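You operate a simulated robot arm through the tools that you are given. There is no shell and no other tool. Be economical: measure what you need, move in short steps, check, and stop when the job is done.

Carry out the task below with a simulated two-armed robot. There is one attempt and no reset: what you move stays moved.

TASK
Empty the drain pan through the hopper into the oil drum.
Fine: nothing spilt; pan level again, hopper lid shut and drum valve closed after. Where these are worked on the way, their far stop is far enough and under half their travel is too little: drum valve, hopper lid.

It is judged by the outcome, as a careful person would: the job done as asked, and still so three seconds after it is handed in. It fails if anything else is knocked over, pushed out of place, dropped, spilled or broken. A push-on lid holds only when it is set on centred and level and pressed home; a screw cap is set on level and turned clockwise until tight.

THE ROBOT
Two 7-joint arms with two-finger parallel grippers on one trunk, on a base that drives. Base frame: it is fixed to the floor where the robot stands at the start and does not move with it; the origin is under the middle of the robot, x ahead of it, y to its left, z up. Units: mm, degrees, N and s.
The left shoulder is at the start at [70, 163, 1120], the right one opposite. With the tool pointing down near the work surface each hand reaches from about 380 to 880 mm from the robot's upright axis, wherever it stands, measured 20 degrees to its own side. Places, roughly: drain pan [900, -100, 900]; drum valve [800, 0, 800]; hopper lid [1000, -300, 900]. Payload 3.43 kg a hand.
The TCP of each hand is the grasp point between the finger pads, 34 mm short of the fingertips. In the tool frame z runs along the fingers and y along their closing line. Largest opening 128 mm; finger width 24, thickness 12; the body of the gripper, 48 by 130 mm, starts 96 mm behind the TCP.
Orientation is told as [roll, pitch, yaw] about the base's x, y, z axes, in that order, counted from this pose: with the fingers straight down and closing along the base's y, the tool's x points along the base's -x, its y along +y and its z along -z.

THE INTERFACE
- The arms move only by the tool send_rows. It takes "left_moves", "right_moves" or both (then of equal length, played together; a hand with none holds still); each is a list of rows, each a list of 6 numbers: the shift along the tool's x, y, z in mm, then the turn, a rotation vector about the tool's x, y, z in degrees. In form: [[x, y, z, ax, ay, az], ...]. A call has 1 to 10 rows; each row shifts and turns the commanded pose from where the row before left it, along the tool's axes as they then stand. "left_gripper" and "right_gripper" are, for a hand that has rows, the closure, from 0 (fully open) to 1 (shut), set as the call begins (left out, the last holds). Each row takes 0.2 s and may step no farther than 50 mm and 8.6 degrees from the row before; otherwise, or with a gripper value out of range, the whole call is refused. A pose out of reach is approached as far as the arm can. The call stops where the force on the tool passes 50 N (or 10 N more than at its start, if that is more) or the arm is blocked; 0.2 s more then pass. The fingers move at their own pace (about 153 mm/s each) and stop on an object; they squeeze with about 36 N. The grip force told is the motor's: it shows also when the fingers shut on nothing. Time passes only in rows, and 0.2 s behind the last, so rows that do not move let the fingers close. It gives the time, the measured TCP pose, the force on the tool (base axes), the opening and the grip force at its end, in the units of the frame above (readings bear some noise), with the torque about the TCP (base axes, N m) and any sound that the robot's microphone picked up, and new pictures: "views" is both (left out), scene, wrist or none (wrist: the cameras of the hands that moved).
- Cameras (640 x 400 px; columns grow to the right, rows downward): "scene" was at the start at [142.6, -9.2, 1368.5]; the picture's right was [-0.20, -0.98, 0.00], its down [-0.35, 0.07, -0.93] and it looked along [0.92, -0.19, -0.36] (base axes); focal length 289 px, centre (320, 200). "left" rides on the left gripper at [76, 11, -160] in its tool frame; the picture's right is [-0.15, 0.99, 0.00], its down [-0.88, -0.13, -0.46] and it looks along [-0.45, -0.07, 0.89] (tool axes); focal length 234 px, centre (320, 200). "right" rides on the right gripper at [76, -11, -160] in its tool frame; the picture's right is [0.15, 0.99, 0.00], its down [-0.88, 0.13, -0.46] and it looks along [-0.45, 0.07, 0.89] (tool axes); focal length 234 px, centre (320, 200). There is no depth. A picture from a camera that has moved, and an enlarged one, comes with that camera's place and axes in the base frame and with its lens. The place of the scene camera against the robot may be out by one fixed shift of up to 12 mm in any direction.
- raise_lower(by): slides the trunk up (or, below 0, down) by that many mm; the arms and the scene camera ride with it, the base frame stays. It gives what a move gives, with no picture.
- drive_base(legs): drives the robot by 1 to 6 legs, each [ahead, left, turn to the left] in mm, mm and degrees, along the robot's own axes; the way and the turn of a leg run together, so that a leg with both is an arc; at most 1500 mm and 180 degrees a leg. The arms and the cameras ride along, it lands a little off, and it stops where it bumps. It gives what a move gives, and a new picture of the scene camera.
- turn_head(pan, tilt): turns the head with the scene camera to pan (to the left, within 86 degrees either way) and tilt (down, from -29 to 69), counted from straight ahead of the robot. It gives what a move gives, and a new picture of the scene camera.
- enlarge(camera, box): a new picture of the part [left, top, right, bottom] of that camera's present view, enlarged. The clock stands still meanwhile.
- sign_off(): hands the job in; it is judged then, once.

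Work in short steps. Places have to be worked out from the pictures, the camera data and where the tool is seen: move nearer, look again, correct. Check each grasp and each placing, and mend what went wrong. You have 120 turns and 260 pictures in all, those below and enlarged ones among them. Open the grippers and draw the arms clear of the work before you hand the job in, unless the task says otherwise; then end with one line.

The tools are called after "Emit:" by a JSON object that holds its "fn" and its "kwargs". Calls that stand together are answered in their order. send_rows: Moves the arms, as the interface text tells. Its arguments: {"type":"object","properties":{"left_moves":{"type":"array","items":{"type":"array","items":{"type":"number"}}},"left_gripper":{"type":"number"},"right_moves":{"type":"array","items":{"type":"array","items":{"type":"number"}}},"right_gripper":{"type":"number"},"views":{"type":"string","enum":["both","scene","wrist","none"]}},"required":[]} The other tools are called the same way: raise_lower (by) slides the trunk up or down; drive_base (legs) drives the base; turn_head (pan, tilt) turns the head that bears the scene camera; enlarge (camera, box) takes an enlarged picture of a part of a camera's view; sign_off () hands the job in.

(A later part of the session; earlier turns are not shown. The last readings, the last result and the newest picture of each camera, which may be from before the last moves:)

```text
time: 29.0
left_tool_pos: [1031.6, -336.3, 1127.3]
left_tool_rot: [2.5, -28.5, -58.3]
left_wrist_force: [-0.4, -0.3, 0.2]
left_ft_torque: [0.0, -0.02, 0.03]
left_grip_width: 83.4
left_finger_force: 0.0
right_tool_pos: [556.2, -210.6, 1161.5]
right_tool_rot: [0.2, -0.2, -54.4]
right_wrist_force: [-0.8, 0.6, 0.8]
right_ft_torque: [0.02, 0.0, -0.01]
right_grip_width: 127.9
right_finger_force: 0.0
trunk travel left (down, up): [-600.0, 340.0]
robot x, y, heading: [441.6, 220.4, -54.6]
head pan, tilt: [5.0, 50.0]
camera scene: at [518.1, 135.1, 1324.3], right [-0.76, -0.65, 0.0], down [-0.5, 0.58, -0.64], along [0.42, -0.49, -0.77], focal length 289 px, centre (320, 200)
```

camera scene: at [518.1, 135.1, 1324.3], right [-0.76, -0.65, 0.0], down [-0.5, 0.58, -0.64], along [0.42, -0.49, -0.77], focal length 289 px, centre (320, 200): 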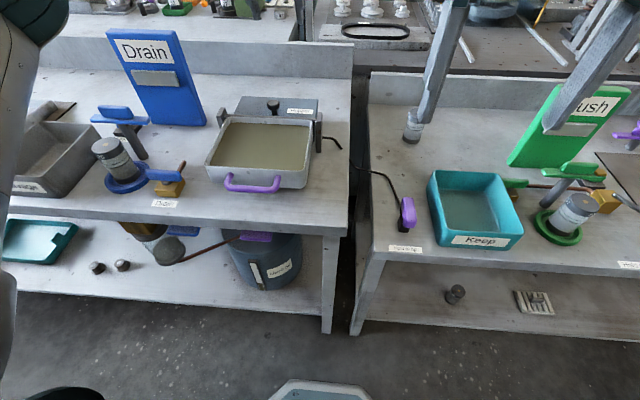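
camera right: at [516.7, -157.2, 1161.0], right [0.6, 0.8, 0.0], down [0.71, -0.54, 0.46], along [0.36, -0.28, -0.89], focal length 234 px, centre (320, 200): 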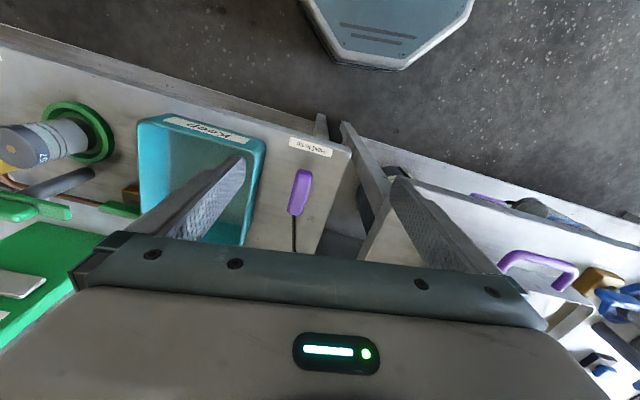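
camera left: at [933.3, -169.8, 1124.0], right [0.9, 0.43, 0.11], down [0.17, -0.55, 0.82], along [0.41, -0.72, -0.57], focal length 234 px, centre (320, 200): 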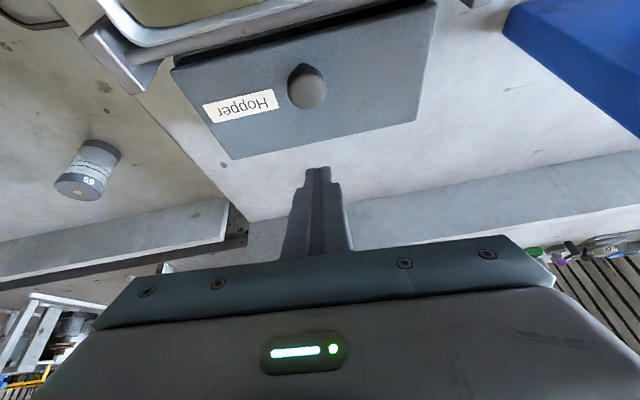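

Reorient to 45° and square yaw, then go to a pre-grasp 80 mm before the knob.

Emit:
{"fn": "send_rows", "kwargs": {"left_moves": [[0, 0, 0, 0.7, -8, -1.7], [0, 0, 0, 0, -8.4, -1.6], [0, 0, -37, 0, 0, 0], [46, 2, 0, 0, 0, 0], [46, 2, 0, 0, 0, 0], [46, 2, 0, 0, 0, 0], [46, 2, 0, 0, 0, 0], [0, 0, 0, 0, 0, 0]], "views": "wrist"}}

```text
time: 30.8
left_tool_pos: [946.6, -205.7, 1023.1]
left_tool_rot: [-0.7, -45.0, -54.4]
left_wrist_force: [-0.4, 0.4, -0.3]
left_ft_torque: [0.02, 0.03, 0.01]
left_grip_width: 83.2
left_finger_force: 0.1
right_tool_pos: [554.4, -209.7, 1161.7]
right_tool_rot: [0.2, -0.1, -54.4]
right_wrist_force: [-0.4, -0.1, 0.3]
right_ft_torque: [-0.04, -0.01, -0.01]
right_grip_width: 127.9
right_finger_force: 0.0
trunk travel left (down, up): [-600.0, 340.0]
robot x, y, heading: [433.9, 223.7, -54.4]
head pan, tilt: [5.0, 50.0]
camera left: at [861.5, -62.5, 1083.2], right [0.87, 0.49, 0.1], down [0.07, -0.32, 0.95], along [0.49, -0.81, -0.31], focal length 234 px, centre (320, 200)
```

left: 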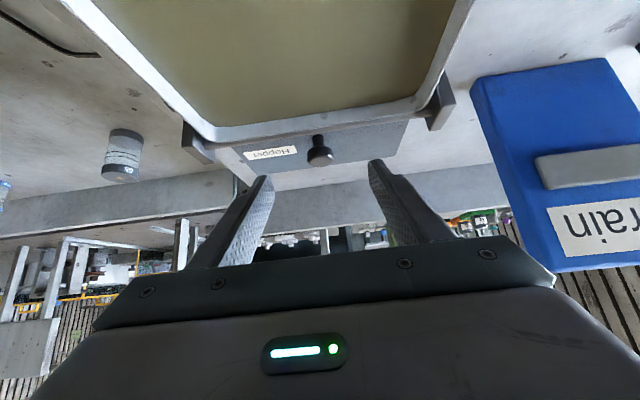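

Advance to the earlier grip spot and close.

Emit:
{"fn": "send_rows", "kwargs": {"left_moves": [[2, 0, 25, 0, 0, 0], [2, 0, 25, 0, 0, 0], [0, 0, 16, 0, 0, 0], [0, 0, 0, 0, 0, 0]], "views": "none"}}

Emit:
{"fn": "send_rows", "kwargs": {"left_moves": [[0, 0, 0, 0, 0, 0], [0, 0, 0, 0, 0, 0], [0, 0, 0, 0, 0, 0]], "left_gripper": 1, "views": "wrist"}}

```text
time: 31.8
left_tool_pos: [974.5, -240.3, 973.4]
left_tool_rot: [-0.4, -45.0, -54.4]
left_wrist_force: [0.3, -0.4, -0.8]
left_ft_torque: [0.03, 0.01, -0.01]
left_grip_width: 83.1
left_finger_force: 0.1
right_tool_pos: [555.0, -210.4, 1160.8]
right_tool_rot: [0.1, 0.0, -54.5]
right_wrist_force: [0.2, -0.6, -0.4]
right_ft_torque: [0.05, 0.0, 0.0]
right_grip_width: 128.0
right_finger_force: 0.1
trunk travel left (down, up): [-600.0, 340.0]
robot x, y, heading: [438.6, 224.3, -54.5]
head pan, tilt: [5.0, 50.0]
```

```text
time: 32.6
left_tool_pos: [971.8, -240.4, 972.9]
left_tool_rot: [-0.6, -45.1, -54.5]
left_wrist_force: [-3.2, -3.8, -1.0]
left_ft_torque: [-0.04, 0.15, -0.12]
left_grip_width: 26.8
left_finger_force: 44.9
right_tool_pos: [554.1, -210.9, 1160.5]
right_tool_rot: [0.1, 0.1, -54.4]
right_wrist_force: [0.6, -0.7, 0.2]
right_ft_torque: [0.0, 0.01, -0.02]
right_grip_width: 127.9
right_finger_force: 0.0
trunk travel left (down, up): [-600.0, 340.0]
robot x, y, heading: [439.1, 224.4, -54.5]
head pan, tilt: [5.0, 50.0]
camera left: at [887.4, -97.9, 1033.2], right [0.87, 0.48, 0.1], down [0.07, -0.32, 0.95], along [0.49, -0.82, -0.31], focal length 234 px, centre (320, 200)
```

left: 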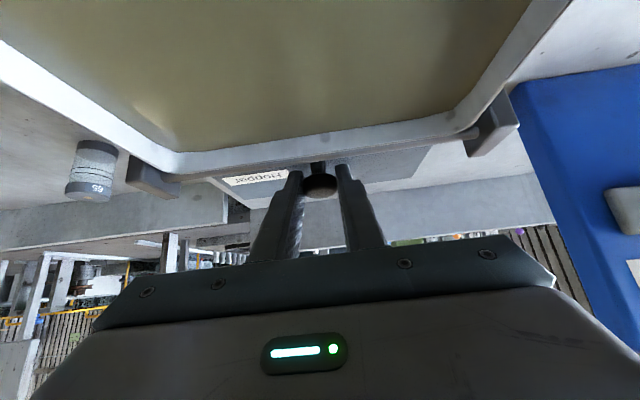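

Gripped again. Swing with a slightly larger radius.

Emit:
{"fn": "send_rows", "kwargs": {"left_moves": [[-10, 0, -3.6, 0, 7.5, 0], [-10, 0, -3.6, 0, 7.5, 0], [-10, 0, -3.6, 0, 7.5, 0], [-10, 0, -3.6, 0, 7.5, 0], [0, 0, 0, 0, 0, 0]], "views": "wrist"}}

```text
time: 33.8
left_tool_pos: [987.4, -262.5, 1007.4]
left_tool_rot: [-0.4, -15.1, -54.7]
left_wrist_force: [3.3, -12.9, 12.1]
left_ft_torque: [-1.44, -0.75, -0.06]
left_grip_width: 26.9
left_finger_force: 44.8
right_tool_pos: [555.2, -210.0, 1160.2]
right_tool_rot: [0.1, 0.1, -54.5]
right_wrist_force: [-1.1, 0.4, 0.6]
right_ft_torque: [-0.01, 0.02, -0.01]
right_grip_width: 127.9
right_finger_force: 0.0
trunk travel left (down, up): [-600.0, 340.0]
robot x, y, heading: [439.9, 226.2, -54.3]
head pan, tilt: [5.0, 50.0]
camera left: at [932.5, -160.9, 1142.8], right [0.89, 0.45, 0.03], down [0.32, -0.67, 0.67], along [0.33, -0.59, -0.74], focal length 234 px, centre (320, 200)
```

left: 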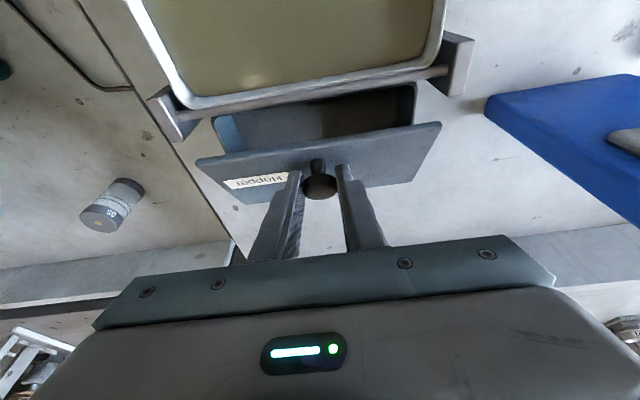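

Tracking well; continue with slightly longer steps.

Emit:
{"fn": "send_rows", "kwargs": {"left_moves": [[-12, 0, -4, 0, 7, 0], [-12, 0, -4, 0, 7, 0], [-11, 0, -4, 0, 7, 0], [0, 0, 0, 0, 0, 0]], "views": "wrist"}}

```text
time: 34.8
left_tool_pos: [1004.0, -286.0, 1024.8]
left_tool_rot: [-0.3, 6.1, -54.9]
left_wrist_force: [-7.9, 8.4, 7.0]
left_ft_torque: [0.63, 0.41, 0.24]
left_grip_width: 27.0
left_finger_force: 44.9
right_tool_pos: [552.5, -208.2, 1162.6]
right_tool_rot: [0.1, -0.1, -54.5]
right_wrist_force: [0.2, -0.3, 0.3]
right_ft_torque: [-0.01, -0.01, 0.05]
right_grip_width: 127.8
right_finger_force: 0.1
trunk travel left (down, up): [-600.0, 340.0]
robot x, y, heading: [438.0, 224.1, -54.5]
head pan, tilt: [5.0, 50.0]
camera left: at [982.0, -230.7, 1191.8], right [0.89, 0.45, -0.02], down [0.43, -0.83, 0.36], along [0.14, -0.33, -0.93], focal length 234 px, centre (320, 200)
```

left: 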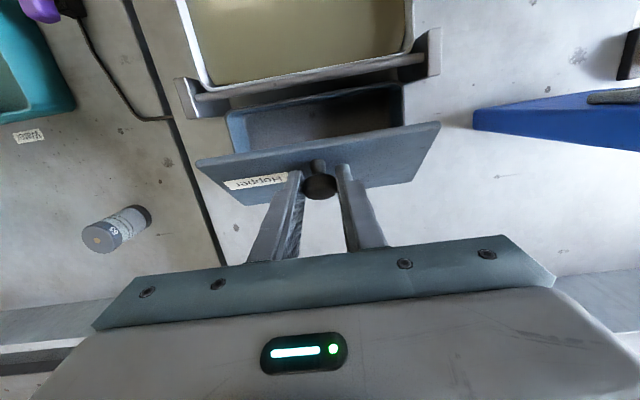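

Good, ~51° open. Continue.

Emit:
{"fn": "send_rows", "kwargs": {"left_moves": [[-10, 0, -3.6, 0, 7, 0], [-10, 0, -3.6, 0, 7, 0], [-10, 0, -3.6, 0, 7, 0], [0, 0, 0, 0, 0, 0]], "views": "wrist"}}

```text
time: 35.8
left_tool_pos: [1000.0, -279.7, 1022.9]
left_tool_rot: [-0.4, 20.3, -54.9]
left_wrist_force: [29.7, -3.5, -27.4]
left_ft_torque: [-0.27, -0.63, -0.09]
left_grip_width: 27.1
left_finger_force: 44.7
left hand out of reach, approached as far as the arm can: row 2, 3
right_tool_pos: [563.0, -212.5, 1159.2]
right_tool_rot: [-0.3, 0.3, -54.4]
right_wrist_force: [0.2, 0.6, -0.4]
right_ft_torque: [0.04, -0.01, 0.01]
right_grip_width: 128.2
right_finger_force: 0.1
trunk travel left (down, up): [-600.0, 340.0]
robot x, y, heading: [439.0, 224.9, -54.3]
head pan, tilt: [5.0, 50.0]
camera left: at [1001.6, -258.9, 1199.6], right [0.89, 0.46, -0.06], down [0.46, -0.88, 0.12], along [0.01, -0.13, -0.99], focal length 234 px, centre (320, 200)
```

left: 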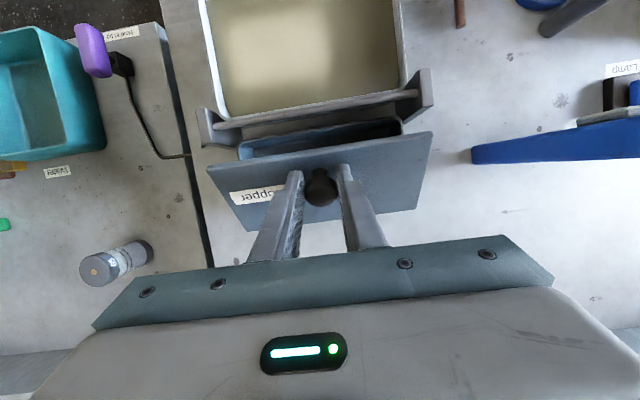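

Wrist pitch limit reached; hold the pitch back toward vertical and translate the knob ahead so it pivots in the pads.

Emit:
{"fn": "send_rows", "kwargs": {"left_moves": [[-2.5, 0, -2, 0, -6, 0], [-5.4, 0, -3.3, 0, -6, 0], [-8.7, 0, -2.9, 0, -3, 0], [-9, 0, -1, 0, 0, 0], [0, 0, 0, 0, 0, 0]], "views": "wrist"}}

```text
time: 37.0
left_tool_pos: [1010.7, -293.4, 1039.1]
left_tool_rot: [-0.3, 4.9, -54.7]
left_wrist_force: [20.5, 33.4, 16.9]
left_ft_torque: [1.62, -0.14, -0.02]
left_grip_width: 27.0
left_finger_force: 45.0
right_tool_pos: [557.8, -203.8, 1163.5]
right_tool_rot: [-0.1, -0.2, -54.5]
right_wrist_force: [-0.5, -0.2, 0.0]
right_ft_torque: [0.01, -0.02, 0.0]
right_grip_width: 128.2
right_finger_force: 0.1
trunk travel left (down, up): [-600.0, 340.0]
robot x, y, heading: [435.9, 223.1, -54.4]
head pan, tilt: [5.0, 50.0]
camera left: at [985.7, -235.4, 1205.2], right [0.89, 0.45, -0.02], down [0.43, -0.82, 0.38], along [0.16, -0.35, -0.92], focal length 234 px, centre (320, 200)
```

left: 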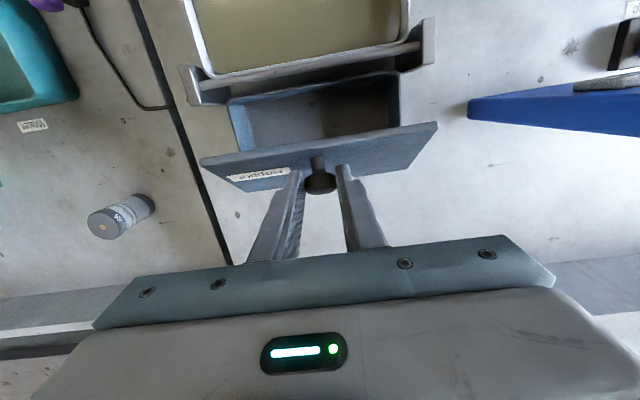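

Still holding, lid ~65° open; a sideways load of ~36 N tells me to ease left a few mm while continuing ahead.

Emit:
{"fn": "send_rows", "kwargs": {"left_moves": [[0, 3, -1, 0, 0, 0], [-5, 2, -1, 0, -2, 0], [-9, 0, 0, 0, -2, 0], [-9, 0, 0, 0, -2, 0], [0, 0, 0, 0, 0, 0]], "views": "wrist"}}

Emit:
{"fn": "enlarge", "kwargs": {"camera": "scene", "box": [200, 50, 360, 170]}}

```text
time: 38.2
left_tool_pos: [1024.9, -313.2, 1037.2]
left_tool_rot: [-0.4, -0.9, -54.9]
left_wrist_force: [3.3, 22.2, 7.1]
left_ft_torque: [1.49, 0.6, -0.16]
left_grip_width: 27.0
left_finger_force: 45.2
right_tool_pos: [556.7, -206.8, 1161.8]
right_tool_rot: [-0.1, -0.1, -54.4]
right_wrist_force: [-1.1, 0.5, 0.4]
right_ft_torque: [0.03, 0.01, 0.01]
right_grip_width: 128.0
right_finger_force: 0.2
trunk travel left (down, up): [-600.0, 340.0]
robot x, y, heading: [435.3, 226.8, -54.3]
head pan, tilt: [5.0, 50.0]
camera left: at [990.6, -241.8, 1195.9], right [0.89, 0.45, 0.0], down [0.4, -0.79, 0.47], along [0.21, -0.42, -0.88], focal length 234 px, centre (320, 200)
```

left: 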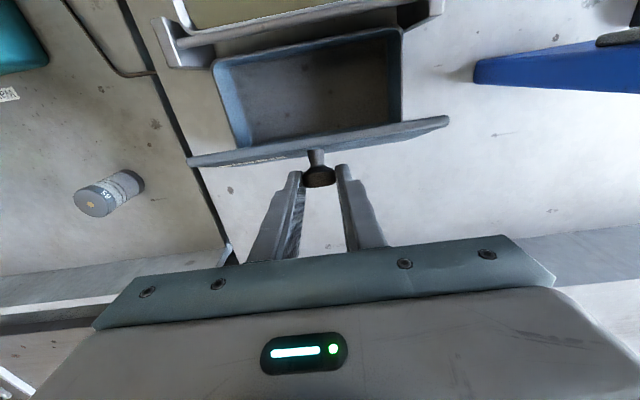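

```text
3.33 times, centred on (280, 110) of scene
camera zoom: at [518.1, 139.0, 1324.5], right [-0.76, -0.65, 0.0], down [-0.5, 0.58, -0.64], along [0.42, -0.49, -0.76], focal length 962 px, centre (453, 500)
```

zoom: 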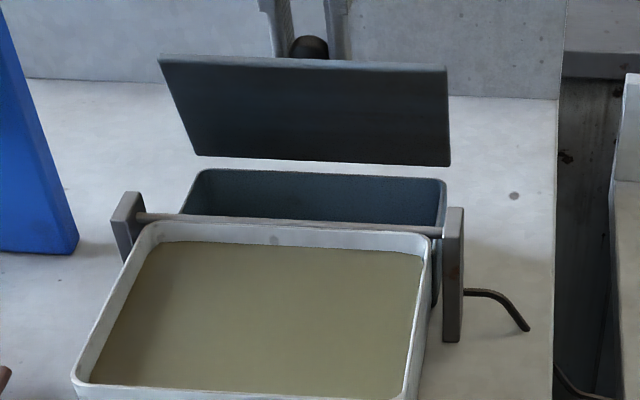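

Lid is near vertical and hinged at the rear rim. Continue over-centre to its stop.

Emit:
{"fn": "send_rows", "kwargs": {"left_moves": [[-9, 2, 2, 0, -3, 0], [-9, 0, 3, 0, -3, 0], [-8, 0, 4, 0, -3, 0], [-8, 0, 5, 0, -3, 0], [0, 0, 0, 0, 0, 0]], "views": "wrist"}}

Emit:
{"fn": "enlarge", "kwargs": {"camera": "scene", "box": [200, 50, 360, 170]}}

```text
time: 39.4
left_tool_pos: [1046.5, -344.7, 1022.4]
left_tool_rot: [-0.4, -13.0, -54.7]
left_wrist_force: [0.5, -0.1, -0.9]
left_ft_torque: [-0.01, 0.01, -0.03]
left_grip_width: 0.0
left_finger_force: 33.1
right_tool_pos: [554.3, -211.7, 1159.4]
right_tool_rot: [0.0, 0.0, -54.5]
right_wrist_force: [0.4, -1.0, -0.1]
right_ft_torque: [-0.01, 0.02, 0.0]
right_grip_width: 128.1
right_finger_force: 0.0
trunk travel left (down, up): [-600.0, 340.0]
robot x, y, heading: [439.6, 224.1, -54.4]
head pan, tilt: [5.0, 50.0]
camera left: at [995.0, -248.7, 1161.4], right [0.89, 0.45, 0.03], down [0.33, -0.69, 0.64], along [0.31, -0.56, -0.77], focal length 234 px, centre (320, 200)
```

left: 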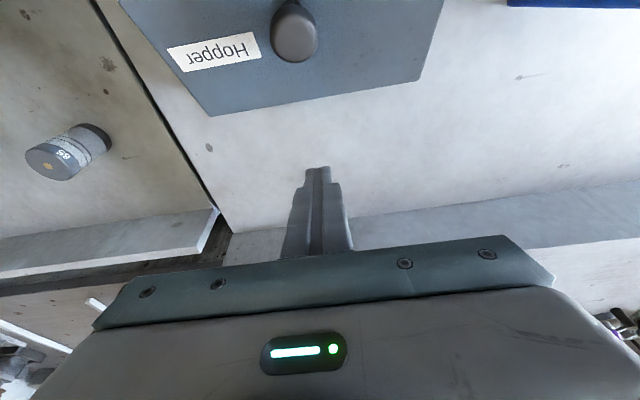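

```text
3.33 times, centred on (280, 110) of scene
camera zoom: at [518.5, 133.8, 1323.9], right [-0.76, -0.65, 0.0], down [-0.5, 0.58, -0.64], along [0.42, -0.49, -0.77], focal length 962 px, centre (453, 500)
```

zoom: 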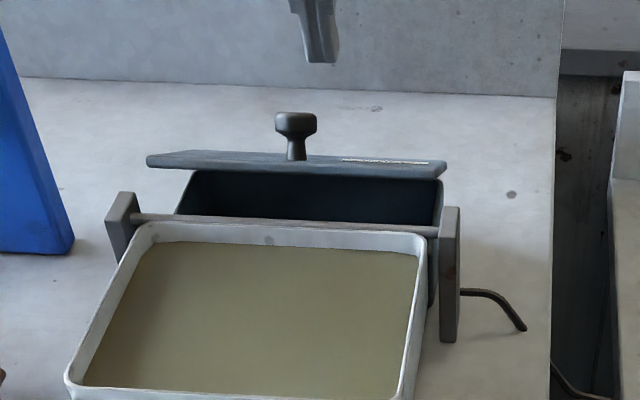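

It slipped again. I'll wait a moment to see whether the lid falls fully or stays where it is.

Emit:
{"fn": "send_rows", "kwargs": {"left_moves": [[0, 0, -20, 0, 0, 0], [0, 0, -20, 0, 0, 0], [0, 0, -20, 0, 0, 0]], "left_gripper": 0.4, "views": "none"}}

Emit:
{"fn": "enlarge", "kwargs": {"camera": "scene", "box": [200, 50, 360, 170]}}

```text
time: 40.2
left_tool_pos: [1038.6, -331.3, 1083.8]
left_tool_rot: [-0.4, -13.0, -54.9]
left_wrist_force: [0.8, -1.1, -0.8]
left_ft_torque: [-0.01, 0.0, -0.01]
left_grip_width: 76.9
left_finger_force: 0.0
right_tool_pos: [555.4, -211.1, 1161.6]
right_tool_rot: [0.1, 0.1, -54.3]
right_wrist_force: [0.1, 0.4, 0.3]
right_ft_torque: [-0.02, -0.04, -0.01]
right_grip_width: 128.0
right_finger_force: 0.2
trunk travel left (down, up): [-600.0, 340.0]
robot x, y, heading: [436.1, 223.8, -54.1]
head pan, tilt: [5.0, 50.0]
```

```text
3.33 times, centred on (280, 110) of scene
camera zoom: at [517.7, 135.3, 1324.3], right [-0.76, -0.65, 0.0], down [-0.5, 0.58, -0.64], along [0.42, -0.49, -0.77], focal length 962 px, centre (453, 500)
```

zoom: 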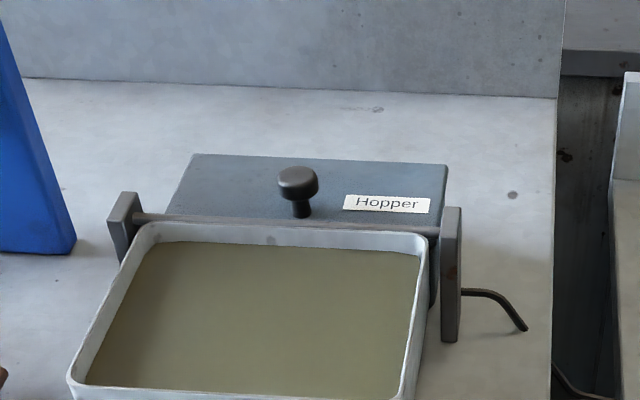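

The lid falls shut unless taken past vertical; my grip only slipped because the hand couldn't rotate along. I'll drive 50 mm closer and grip with fingers flatter (55° from vertical) so the hand can turn with the lid further.

Emit:
{"fn": "drive_base", "kwargs": {"legs": [[50, 0, 0]]}}

Emit:
{"fn": "send_rows", "kwargs": {"left_moves": [[20, 0, 0, 0, -8.4, 0], [30, 0, 0, 0, -8.4, 0], [30, 0, 0, 0, -8.4, 0], [30, 0, 0, 0, -8.4, 0], [20, 0, -30, 0, -8.4, 0], [0, 0, -30, 0, 0, 0], [0, 0, 0, 0, 0, 0]], "views": "wrist"}}

```text
time: 41.1
left_tool_pos: [1067.8, -371.3, 1085.0]
left_tool_rot: [-0.3, -13.1, -54.8]
left_wrist_force: [0.5, -0.2, 0.0]
left_ft_torque: [0.0, 0.03, 0.0]
left_grip_width: 76.8
left_finger_force: 0.1
right_tool_pos: [584.4, -248.9, 1161.7]
right_tool_rot: [0.1, -0.2, -54.4]
right_wrist_force: [-0.7, -0.4, -0.7]
right_ft_torque: [0.0, -0.02, -0.01]
right_grip_width: 127.7
right_finger_force: 0.0
trunk travel left (down, up): [-600.0, 340.0]
robot x, y, heading: [467.4, 183.8, -54.5]
head pan, tilt: [5.0, 50.0]
camera scene: at [545.9, 96.3, 1324.5], right [-0.76, -0.65, 0.0], down [-0.5, 0.58, -0.64], along [0.42, -0.49, -0.77], focal length 289 px, centre (320, 200)
```

scene: 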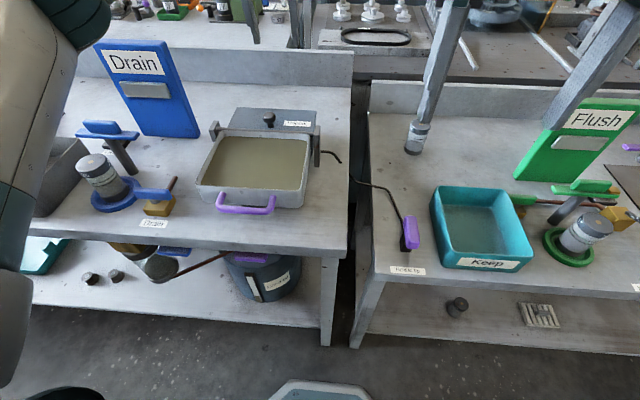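

```text
time: 42.7
left_tool_pos: [977.3, -242.1, 1056.4]
left_tool_rot: [-0.7, -55.0, -54.2]
left_wrist_force: [-0.5, 0.1, -0.3]
left_ft_torque: [-0.01, -0.01, 0.0]
left_grip_width: 76.9
left_finger_force: 0.1
right_tool_pos: [585.3, -251.0, 1160.8]
right_tool_rot: [0.0, 0.0, -54.4]
right_wrist_force: [0.6, -0.5, -0.1]
right_ft_torque: [0.0, 0.02, -0.03]
right_grip_width: 128.0
right_finger_force: 0.1
trunk travel left (down, up): [-600.0, 340.0]
robot x, y, heading: [468.7, 187.5, -54.8]
head pan, tilt: [5.0, 50.0]
camera left: at [887.8, -92.6, 1086.3], right [0.86, 0.5, 0.11], down [-0.02, -0.18, 0.98], along [0.51, -0.85, -0.14], focal length 234 px, centre (320, 200)
```

left: 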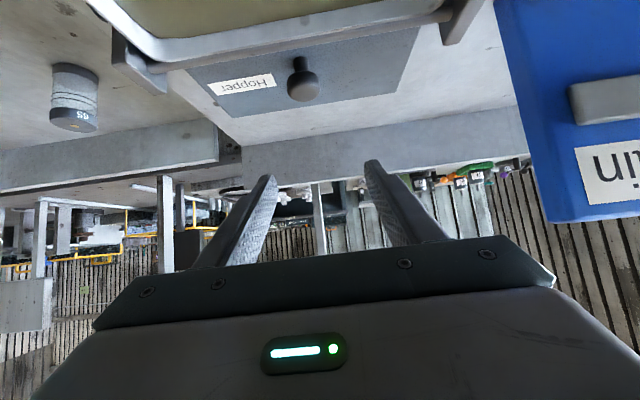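

Move to the flatter grasp pose: first down along tool x, then in along the fingers.

Emit:
{"fn": "send_rows", "kwargs": {"left_moves": [[25, -1, 0, 0, 0, 0], [25, -1, 0, 0, 0, 0], [23, -1, 0, 0, 0, 0], [0, 0, 15, 0, 0, 0], [0, 0, 15, 0, 0, 0], [0, 0, 13, 0, 0, 0], [0, 0, 0, 0, 0, 0]], "views": "wrist"}}

Emit:
{"fn": "enlarge", "kwargs": {"camera": "scene", "box": [180, 60, 340, 180]}}

```text
time: 44.3
left_tool_pos: [972.0, -239.3, 975.2]
left_tool_rot: [-0.7, -55.0, -54.4]
left_wrist_force: [0.4, -0.8, -0.4]
left_ft_torque: [-0.01, -0.01, 0.03]
left_grip_width: 76.6
left_finger_force: 0.1
right_tool_pos: [583.4, -250.6, 1161.3]
right_tool_rot: [0.1, -0.1, -54.4]
right_wrist_force: [0.8, 0.7, -0.4]
right_ft_torque: [-0.02, -0.01, -0.01]
right_grip_width: 128.3
right_finger_force: 0.1
trunk travel left (down, up): [-600.0, 340.0]
robot x, y, heading: [463.9, 185.6, -54.4]
head pan, tilt: [5.0, 50.0]
camera left: at [881.9, -90.7, 1004.8], right [0.86, 0.5, 0.11], down [-0.03, -0.18, 0.98], along [0.51, -0.85, -0.14], focal length 234 px, centre (320, 200)
```

left: 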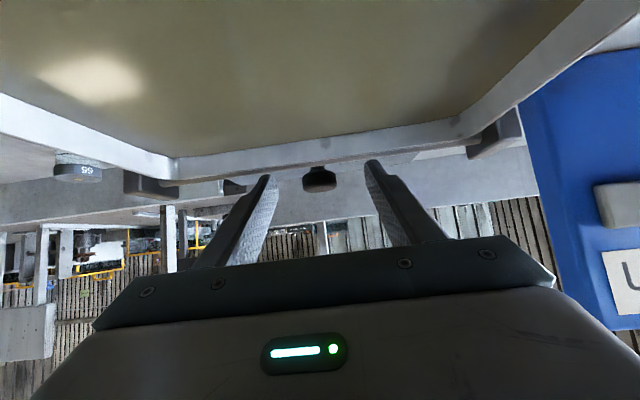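

```text
3.33 times, centred on (260, 120) of scene
camera zoom: at [546.6, 95.5, 1324.3], right [-0.76, -0.65, 0.0], down [-0.5, 0.58, -0.64], along [0.42, -0.49, -0.77], focal length 962 px, centre (520, 467)
```

zoom: 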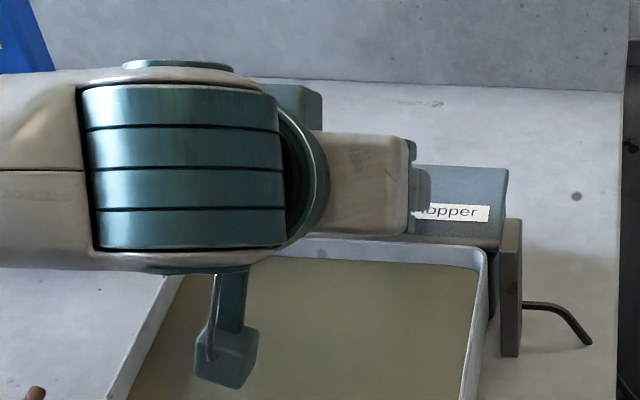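

Clear of the pan; go 4 mm deeper and close.

Emit:
{"fn": "send_rows", "kwargs": {"left_moves": [[0, 0, 4, 0, 0, 0], [0, 0, 0, 0, 0, 0]], "views": "none"}}

Emit:
{"fn": "send_rows", "kwargs": {"left_moves": [[0, 0, 0, 0, 0, 0], [0, 0, 0, 0, 0, 0], [0, 0, 0, 0, 0, 0]], "left_gripper": 1, "views": "none"}}

```text
time: 44.9
left_tool_pos: [973.5, -241.1, 972.8]
left_tool_rot: [-0.6, -55.1, -54.3]
left_wrist_force: [0.0, 0.3, 0.7]
left_ft_torque: [0.04, 0.01, 0.0]
left_grip_width: 76.8
left_finger_force: 0.1
right_tool_pos: [584.0, -250.6, 1162.2]
right_tool_rot: [0.1, -0.1, -54.4]
right_wrist_force: [-1.0, 0.0, 0.5]
right_ft_torque: [0.01, 0.01, -0.02]
right_grip_width: 128.1
right_finger_force: 0.1
trunk travel left (down, up): [-600.0, 340.0]
robot x, y, heading: [466.3, 186.0, -54.5]
head pan, tilt: [5.0, 50.0]
```

```text
time: 45.7
left_tool_pos: [973.5, -242.3, 972.5]
left_tool_rot: [-0.6, -54.9, -54.3]
left_wrist_force: [0.5, -0.9, -0.7]
left_ft_torque: [0.03, 0.0, -0.01]
left_grip_width: 27.0
left_finger_force: 45.2
right_tool_pos: [584.3, -250.0, 1160.7]
right_tool_rot: [0.1, -0.1, -54.4]
right_wrist_force: [0.2, 0.0, 0.1]
right_ft_torque: [0.04, 0.04, 0.02]
right_grip_width: 127.8
right_finger_force: 0.0
trunk travel left (down, up): [-600.0, 340.0]
robot x, y, heading: [467.9, 185.1, -54.4]
head pan, tilt: [5.0, 50.0]
```

Gripped. Swing rigidly with the hinge: 37°.

Emit:
{"fn": "send_rows", "kwargs": {"left_moves": [[-11.2, 0, -1.85, 0, 7.5, 0], [-11.2, 0, -1.85, 0, 7.5, 0], [-11.2, 0, -1.85, 0, 7.5, 0], [-11.2, 0, -1.85, 0, 7.5, 0], [-11.2, 0, -1.85, 0, 7.5, 0], [0, 0, 0, 0, 0, 0]], "views": "none"}}

Emit:
{"fn": "send_rows", "kwargs": {"left_moves": [[-11.2, 0, -1.85, 0, 7.5, 0], [-11.2, 0, -1.85, 0, 7.5, 0], [-11.2, 0, -1.85, 0, 7.5, 0], [0, 0, 0, 0, 0, 0]], "views": "wrist"}}

```text
time: 47.1
left_tool_pos: [995.2, -272.0, 1014.7]
left_tool_rot: [-0.5, -17.4, -54.7]
left_wrist_force: [7.5, -9.8, 8.4]
left_ft_torque: [-1.18, -0.78, -0.02]
left_grip_width: 27.2
left_finger_force: 45.0
right_tool_pos: [585.3, -251.0, 1161.0]
right_tool_rot: [0.1, 0.0, -54.4]
right_wrist_force: [-1.1, 0.7, 0.1]
right_ft_torque: [0.02, 0.01, 0.01]
right_grip_width: 128.0
right_finger_force: 0.1
trunk travel left (down, up): [-600.0, 340.0]
robot x, y, heading: [466.6, 184.4, -54.6]
head pan, tilt: [5.0, 50.0]
```

```text
time: 48.1
left_tool_pos: [1012.5, -296.5, 1026.9]
left_tool_rot: [-0.4, 5.1, -54.8]
left_wrist_force: [8.2, -7.0, 6.7]
left_ft_torque: [-0.92, -0.53, 0.06]
left_grip_width: 27.0
left_finger_force: 45.1
right_tool_pos: [585.0, -249.9, 1161.0]
right_tool_rot: [0.0, 0.0, -54.4]
right_wrist_force: [-0.2, -0.1, -0.2]
right_ft_torque: [-0.03, 0.0, -0.01]
right_grip_width: 127.9
right_finger_force: 0.0
trunk travel left (down, up): [-600.0, 340.0]
robot x, y, heading: [464.6, 186.1, -54.4]
head pan, tilt: [5.0, 50.0]
camera left: at [988.6, -239.4, 1191.9], right [0.89, 0.45, -0.02], down [0.42, -0.82, 0.38], along [0.15, -0.34, -0.93], focal length 234 px, centre (320, 200)
```

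left: 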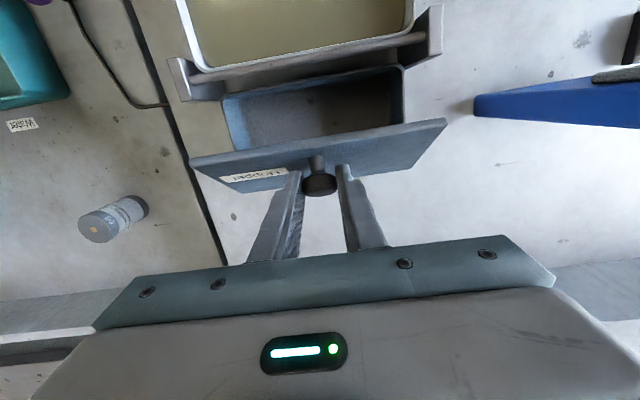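

φ≈60°, very clean. Continue another 22°.

Emit:
{"fn": "send_rows", "kwargs": {"left_moves": [[-11.2, 0, -1.85, 0, 7.5, 0], [-11.2, 0, -1.85, 0, 7.5, 0], [0, 0, 0, 0, 0, 0]], "views": "wrist"}}

```text
time: 48.9
left_tool_pos: [1022.9, -312.3, 1025.4]
left_tool_rot: [-0.4, 20.2, -55.1]
left_wrist_force: [-1.0, 12.1, 2.8]
left_ft_torque: [1.0, 0.21, 0.01]
left_grip_width: 27.0
left_finger_force: 44.9
right_tool_pos: [584.4, -248.0, 1162.5]
right_tool_rot: [-0.1, -0.1, -54.4]
right_wrist_force: [0.6, -0.3, 0.6]
right_ft_torque: [-0.01, -0.02, -0.01]
right_grip_width: 128.0
right_finger_force: 0.0
trunk travel left (down, up): [-600.0, 340.0]
robot x, y, heading: [465.9, 185.3, -54.2]
head pan, tilt: [5.0, 50.0]
camera left: at [1025.9, -292.0, 1202.1], right [0.89, 0.46, -0.06], down [0.46, -0.88, 0.12], along [0.01, -0.14, -0.99], focal length 234 px, centre (320, 200)
```

left: 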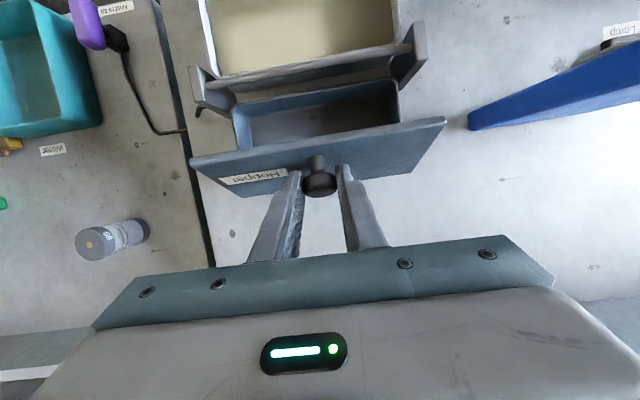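

Still no reach problem at ~75°. Two more steps.

Emit:
{"fn": "send_rows", "kwargs": {"left_moves": [[-11.2, 0, -1.85, 0, 7.5, 0], [-11.2, 0, -1.85, 0, 7.5, 0], [0, 0, 0, 0, 0, 0]], "views": "wrist"}}

Emit:
{"fn": "enlarge", "kwargs": {"camera": "scene", "box": [180, 60, 340, 180]}}

```text
time: 49.7
left_tool_pos: [1017.7, -305.6, 1020.1]
left_tool_rot: [-0.1, 24.0, -55.5]
left_wrist_force: [27.6, 1.8, 17.6]
left_ft_torque: [-1.0, -1.01, 0.38]
left_grip_width: 27.6
left_finger_force: 45.3
left hand out of reach, approached as far as the arm can: row 1, 2
right_tool_pos: [588.3, -248.4, 1161.9]
right_tool_rot: [-0.1, -0.2, -54.5]
right_wrist_force: [-0.3, -0.4, -0.5]
right_ft_torque: [-0.02, 0.03, 0.01]
right_grip_width: 128.1
right_finger_force: 0.0
trunk travel left (down, up): [-600.0, 340.0]
robot x, y, heading: [466.6, 187.0, -54.2]
head pan, tilt: [5.0, 50.0]
camera left: at [1026.4, -294.7, 1198.6], right [0.89, 0.45, -0.06], down [0.45, -0.89, 0.06], along [-0.03, -0.08, -1.0], focal length 234 px, centre (320, 200)
```

left: 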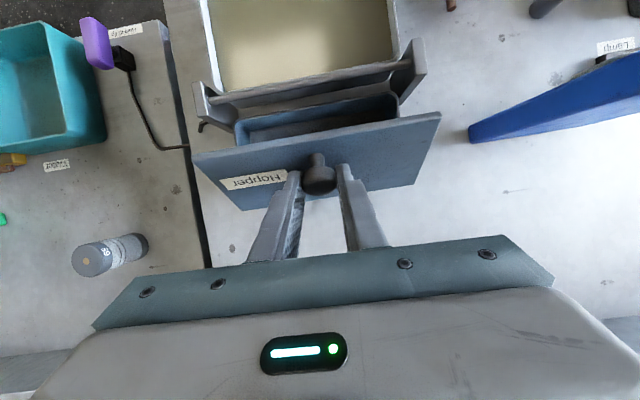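

```text
3.33 times, centred on (260, 120) of scene
camera zoom: at [550.1, 97.4, 1324.4], right [-0.76, -0.65, 0.0], down [-0.5, 0.58, -0.64], along [0.42, -0.49, -0.77], focal length 962 px, centre (520, 467)
```

zoom: 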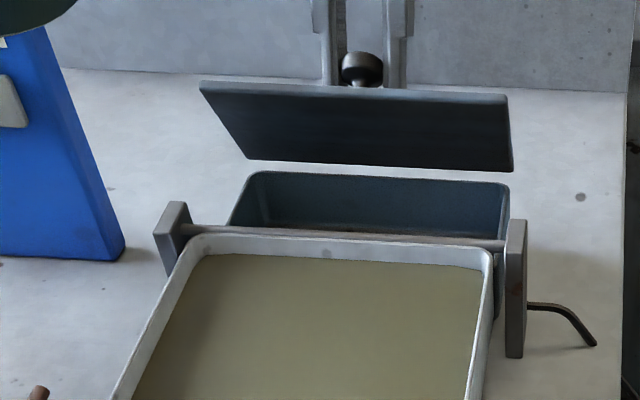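

Left wrist limit again at ~65–70°. I'll hold it there and bring the right hand (closed, tilted 45°) in front of the lid to push it over-centre.

Emit:
{"fn": "send_rows", "kwargs": {"right_moves": [[0, 40, 0, 0, -7.5, 0], [0, 40, 0, 0, -7.5, 0], [0, 40, 0, 0, -7.5, 0], [0, 40, 0, 0, -7.5, 0], [0, 40, 0, 0, -7.5, 0], [0, 40, 0, 0, -7.5, 0], [-33, 5, 0, 0, 0, 0], [-33, 5, 20, 0, 0, 0], [0, 0, 40, 0, 0, 0], [0, 0, 40, 0, 0, 0]], "right_gripper": 1, "views": "both"}}

```text
time: 51.9
left_tool_pos: [1017.4, -304.4, 1020.1]
left_tool_rot: [-0.2, 24.0, -55.7]
left_wrist_force: [30.9, 13.8, 14.0]
left_ft_torque: [-0.29, -0.69, -0.18]
left_grip_width: 27.1
left_finger_force: 44.9
right_tool_pos: [857.8, -196.1, 1136.5]
right_tool_rot: [-0.2, -45.1, -54.2]
right_wrist_force: [-0.5, -1.1, 0.2]
right_ft_torque: [0.04, 0.0, -0.02]
right_grip_width: 0.0
right_finger_force: 33.3
trunk travel left (down, up): [-600.0, 340.0]
robot x, y, heading: [467.5, 186.3, -54.4]
head pan, tilt: [5.0, 50.0]
camera scene: at [550.3, 98.8, 1324.4], right [-0.76, -0.65, 0.0], down [-0.5, 0.58, -0.64], along [0.42, -0.49, -0.77], focal length 289 px, centre (320, 200)
camera right: at [752.0, -67.6, 1195.3], right [0.74, 0.66, -0.11], down [0.28, -0.17, 0.94], along [0.61, -0.73, -0.31], focal length 234 px, centre (320, 200)
```

scene: 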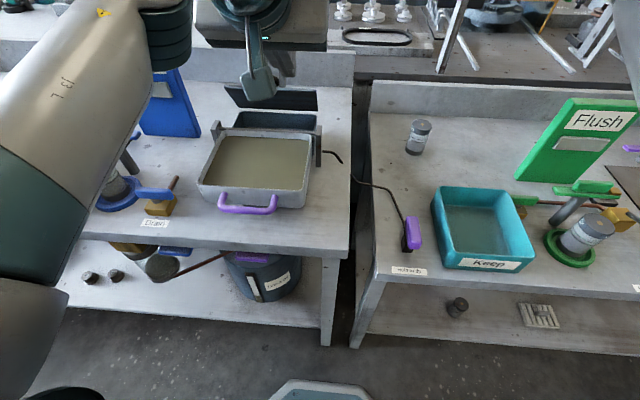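
right: 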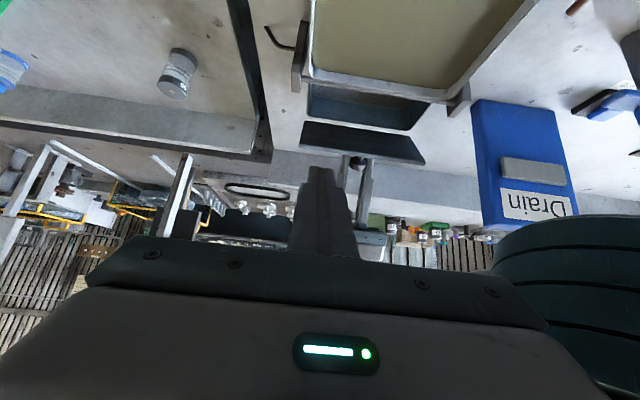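

Path looks free but the left wrist is close on the right side of the view; shift 15 mm away and advance cautiously.

Emit:
{"fn": "send_rows", "kwargs": {"right_moves": [[-5, -15, 20, 0, 0, 0], [-5, 0, 30, 0, 0, 0], [0, 0, 30, 0, 0, 0], [0, 0, 30, 0, 0, 0], [0, 0, 25, 0, 0, 0], [0, 0, 0, 0, 0, 0]], "views": "both"}}

```text
time: 53.3
left_tool_pos: [1017.9, -304.6, 1021.7]
left_tool_rot: [-0.2, 24.0, -55.7]
left_wrist_force: [27.7, 19.2, 11.0]
left_ft_torque: [-0.09, -0.36, -0.12]
left_grip_width: 27.2
left_finger_force: 44.8
right_tool_pos: [904.6, -289.7, 1048.2]
right_tool_rot: [-0.3, -45.1, -54.2]
right_wrist_force: [-0.1, -0.1, -0.5]
right_ft_torque: [-0.01, 0.01, 0.0]
right_grip_width: 0.0
right_finger_force: 33.3
trunk travel left (down, up): [-600.0, 340.0]
robot x, y, heading: [467.0, 182.1, -54.2]
head pan, tilt: [5.0, 50.0]
camera scene: at [550.3, 99.2, 1324.3], right [-0.76, -0.65, 0.0], down [-0.5, 0.58, -0.64], along [0.42, -0.49, -0.77], focal length 289 px, centre (320, 200)
camera right: at [799.6, -161.8, 1108.4], right [0.74, 0.66, -0.11], down [0.28, -0.17, 0.94], along [0.61, -0.73, -0.31], focal length 234 px, centre (320, 200)
```

scene: 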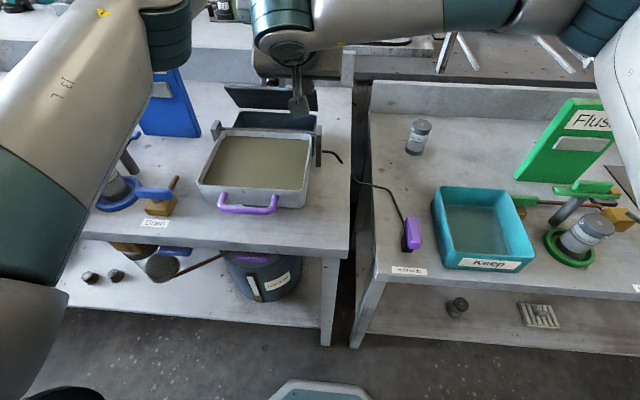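
right: 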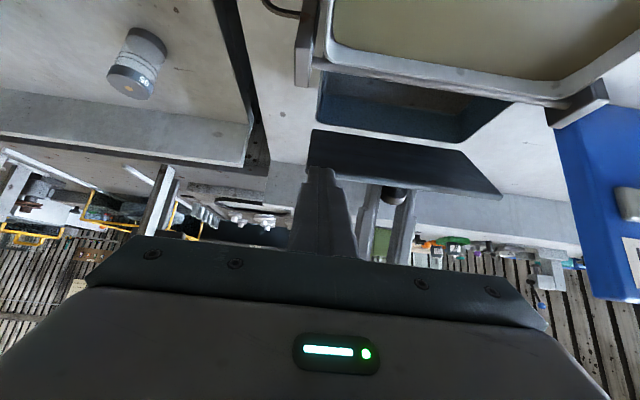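

Fingertip is just in front of the lid's right part near its top edge. Lower 22 mm, shift 15 left, then ease ahead to contact.

Emit:
{"fn": "send_rows", "kwargs": {"right_moves": [[8, 15, 8, 0, 0, 0], [8, 0, 8, 0, 0, 0], [-5, 0, 5, 0, 0, 0], [-5, 0, 5, 0, 0, 0], [-5, 0, 5, 0, 0, 0], [0, 0, 0, 0, 0, 0]], "views": "wrist"}}

```text
time: 54.0
left_tool_pos: [1015.3, -304.7, 1020.8]
left_tool_rot: [0.4, 23.6, -55.2]
left_wrist_force: [2.8, 10.1, 7.2]
left_ft_torque: [0.56, 0.14, -0.23]
left_grip_width: 27.0
left_finger_force: 44.9
right_tool_pos: [916.4, -280.5, 1034.7]
right_tool_rot: [0.5, -45.6, -54.4]
right_wrist_force: [-0.7, 6.4, 7.7]
right_ft_torque: [-0.02, -0.12, 0.02]
right_grip_width: 0.0
right_finger_force: 33.0
trunk travel left (down, up): [-600.0, 340.0]
robot x, y, heading: [461.4, 185.9, -54.3]
head pan, tilt: [5.0, 50.0]
stopped in row 3 (right hand): the force on the tool passed its limit at 62 N (the readings are from after the stop); the commanded pose is now the measured one
camera right: at [809.7, -152.1, 1092.2], right [0.74, 0.66, -0.1], down [0.27, -0.16, 0.95], along [0.61, -0.73, -0.3], focal length 234 px, centre (320, 200)
```

right: 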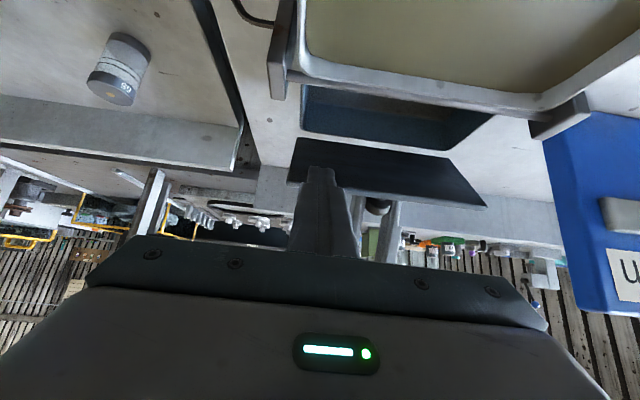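

Right tip is in contact under the lid. Release the knob with the left and withdraw it up.

Emit:
{"fn": "send_rows", "kwargs": {"left_moves": [[0, 0, 0, 0, 0, 0], [0, 0, 0, 0, 0, 0]], "left_gripper": 0.5, "views": "wrist"}}

Emit:
{"fn": "enlarge", "kwargs": {"camera": "scene", "box": [180, 60, 340, 180]}}

```text
time: 54.6
left_tool_pos: [1016.5, -305.4, 1019.4]
left_tool_rot: [0.2, 23.4, -55.4]
left_wrist_force: [5.0, -5.0, 1.9]
left_ft_torque: [-0.16, -0.07, 0.21]
left_grip_width: 63.5
left_finger_force: 0.0
right_tool_pos: [916.3, -280.3, 1033.6]
right_tool_rot: [0.5, -45.6, -54.3]
right_wrist_force: [-4.0, 20.9, 17.1]
right_ft_torque: [-0.02, -0.22, 0.22]
right_grip_width: 0.0
right_finger_force: 32.9
trunk travel left (down, up): [-600.0, 340.0]
robot x, y, heading: [464.4, 182.7, -54.3]
head pan, tilt: [5.0, 50.0]
camera left: at [1022.6, -293.8, 1196.9], right [0.89, 0.45, -0.06], down [0.45, -0.89, 0.07], along [-0.02, -0.09, -1.0], focal length 234 px, centre (320, 200)
```

left: 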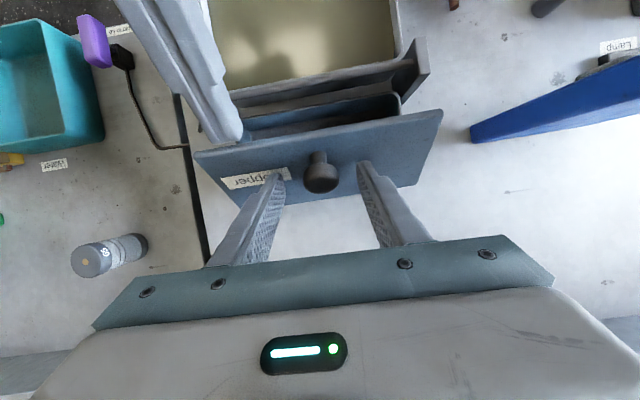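

```text
3.33 times, centred on (260, 120) of scene
camera zoom: at [545.6, 99.4, 1324.7], right [-0.76, -0.65, 0.0], down [-0.5, 0.58, -0.64], along [0.42, -0.49, -0.76], focal length 962 px, centre (520, 467)
```

zoom: 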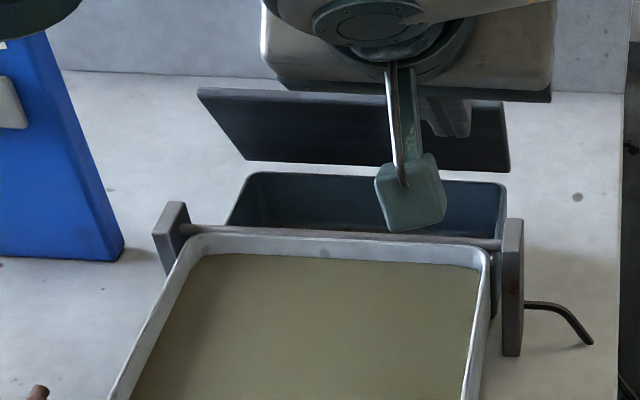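

Lid rests on the right fingertip. Withdraw the left straight up.

Emit:
{"fn": "send_rows", "kwargs": {"left_moves": [[12, 0, -27, 0, 0, 0], [12, 0, -27, 0, 0, 0], [12, 0, -27, 0, -4, 0], [12, 10, -27, 0, -6, 0], [12, 20, -27, 0, -6, 0], [10, 30, 0, 0, -6, 0]], "views": "none"}}

Emit:
{"fn": "send_rows", "kwargs": {"right_moves": [[-5.5, 0, 5.5, 0, 0, 0], [-5.5, 0, 5.5, 0, 0, 0], [-5.5, 0, 5.5, 0, 0, 0], [-5.5, 0, 5.5, 0, 0, 0], [0, 0, 0, 0, 0, 0]], "views": "both"}}

```text
time: 56.0
left_tool_pos: [1050.4, -248.1, 1167.9]
left_tool_rot: [0.1, 1.2, -55.5]
left_wrist_force: [-0.4, -0.2, 0.4]
left_ft_torque: [-0.04, 0.04, 0.0]
left_grip_width: 63.7
left_finger_force: 0.0
left hand out of reach, approached as far as the arm can: row 2
right_tool_pos: [915.9, -281.2, 1032.9]
right_tool_rot: [0.1, -45.5, -54.5]
right_wrist_force: [-3.2, 15.5, 19.8]
right_ft_torque: [-0.19, -0.24, 0.32]
right_grip_width: 0.0
right_finger_force: 32.9
trunk travel left (down, up): [-600.0, 340.0]
robot x, y, heading: [465.4, 182.4, -54.4]
head pan, tilt: [5.0, 50.0]
```

```text
time: 56.7
left_tool_pos: [1048.7, -252.5, 1166.3]
left_tool_rot: [0.2, 1.6, -55.4]
left_wrist_force: [1.1, -0.3, -0.3]
left_ft_torque: [0.09, 0.04, 0.01]
left_grip_width: 64.0
left_finger_force: 0.3
right_tool_pos: [926.8, -298.1, 1044.9]
right_tool_rot: [1.2, -46.7, -55.0]
right_wrist_force: [-10.2, 10.3, 36.2]
right_ft_torque: [-0.76, -0.29, 0.0]
right_grip_width: 0.0
right_finger_force: 33.6
trunk travel left (down, up): [-600.0, 340.0]
robot x, y, heading: [466.9, 184.3, -54.4]
head pan, tilt: [5.0, 50.0]
stopped in row 3 (right hand): the force on the tool passed its limit at 53 N (the readings are from after the stop); the commanded pose is now the measured one
camera scene: at [543.4, 97.1, 1324.6], right [-0.76, -0.65, 0.0], down [-0.5, 0.58, -0.64], along [0.42, -0.49, -0.76], focal length 289 px, centre (320, 200)
camera right: at [818.6, -167.9, 1099.3], right [0.74, 0.66, -0.09], down [0.26, -0.15, 0.95], along [0.62, -0.73, -0.28], focal length 234 px, centre (320, 200)
```

scene: 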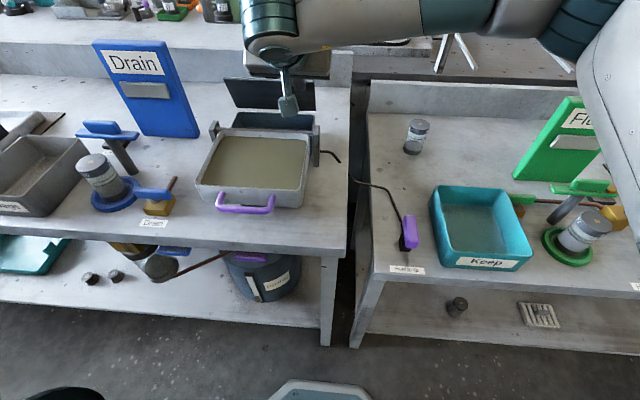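
right: 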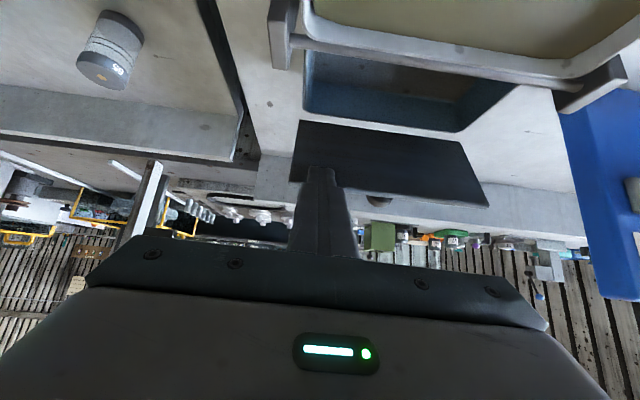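

Horizontal pushing rubs against the rising lid face; follow the arc instead (ahead and up).

Emit:
{"fn": "send_rows", "kwargs": {"right_moves": [[-4, 0, -4, 0, 0, 0], [-8.8, 0, 4, 0, 0, 0], [-8.5, 0, 4.5, 0, 0, 0], [0, 0, 0, 0, 0, 0]], "views": "wrist"}}

```text
time: 57.7
left_tool_pos: [1051.0, -252.3, 1166.8]
left_tool_rot: [0.1, 1.5, -55.3]
left_wrist_force: [-0.5, 0.6, 0.1]
left_ft_torque: [-0.02, 0.0, 0.01]
left_grip_width: 64.4
left_finger_force: 0.1
right_tool_pos: [937.4, -311.2, 1048.0]
right_tool_rot: [0.7, -45.9, -54.8]
right_wrist_force: [-3.5, 1.2, 16.4]
right_ft_torque: [-0.44, -0.23, -0.1]
right_grip_width: 0.0
right_finger_force: 32.6
trunk travel left (down, up): [-600.0, 340.0]
robot x, y, heading: [468.5, 187.7, -54.4]
head pan, tilt: [5.0, 50.0]
camera right: at [830.9, -182.9, 1105.7], right [0.74, 0.66, -0.1], down [0.27, -0.16, 0.95], along [0.61, -0.73, -0.3], focal length 234 px, centre (320, 200)
```

right: 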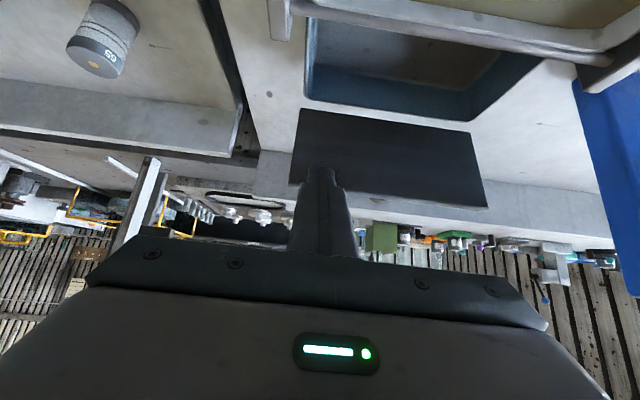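

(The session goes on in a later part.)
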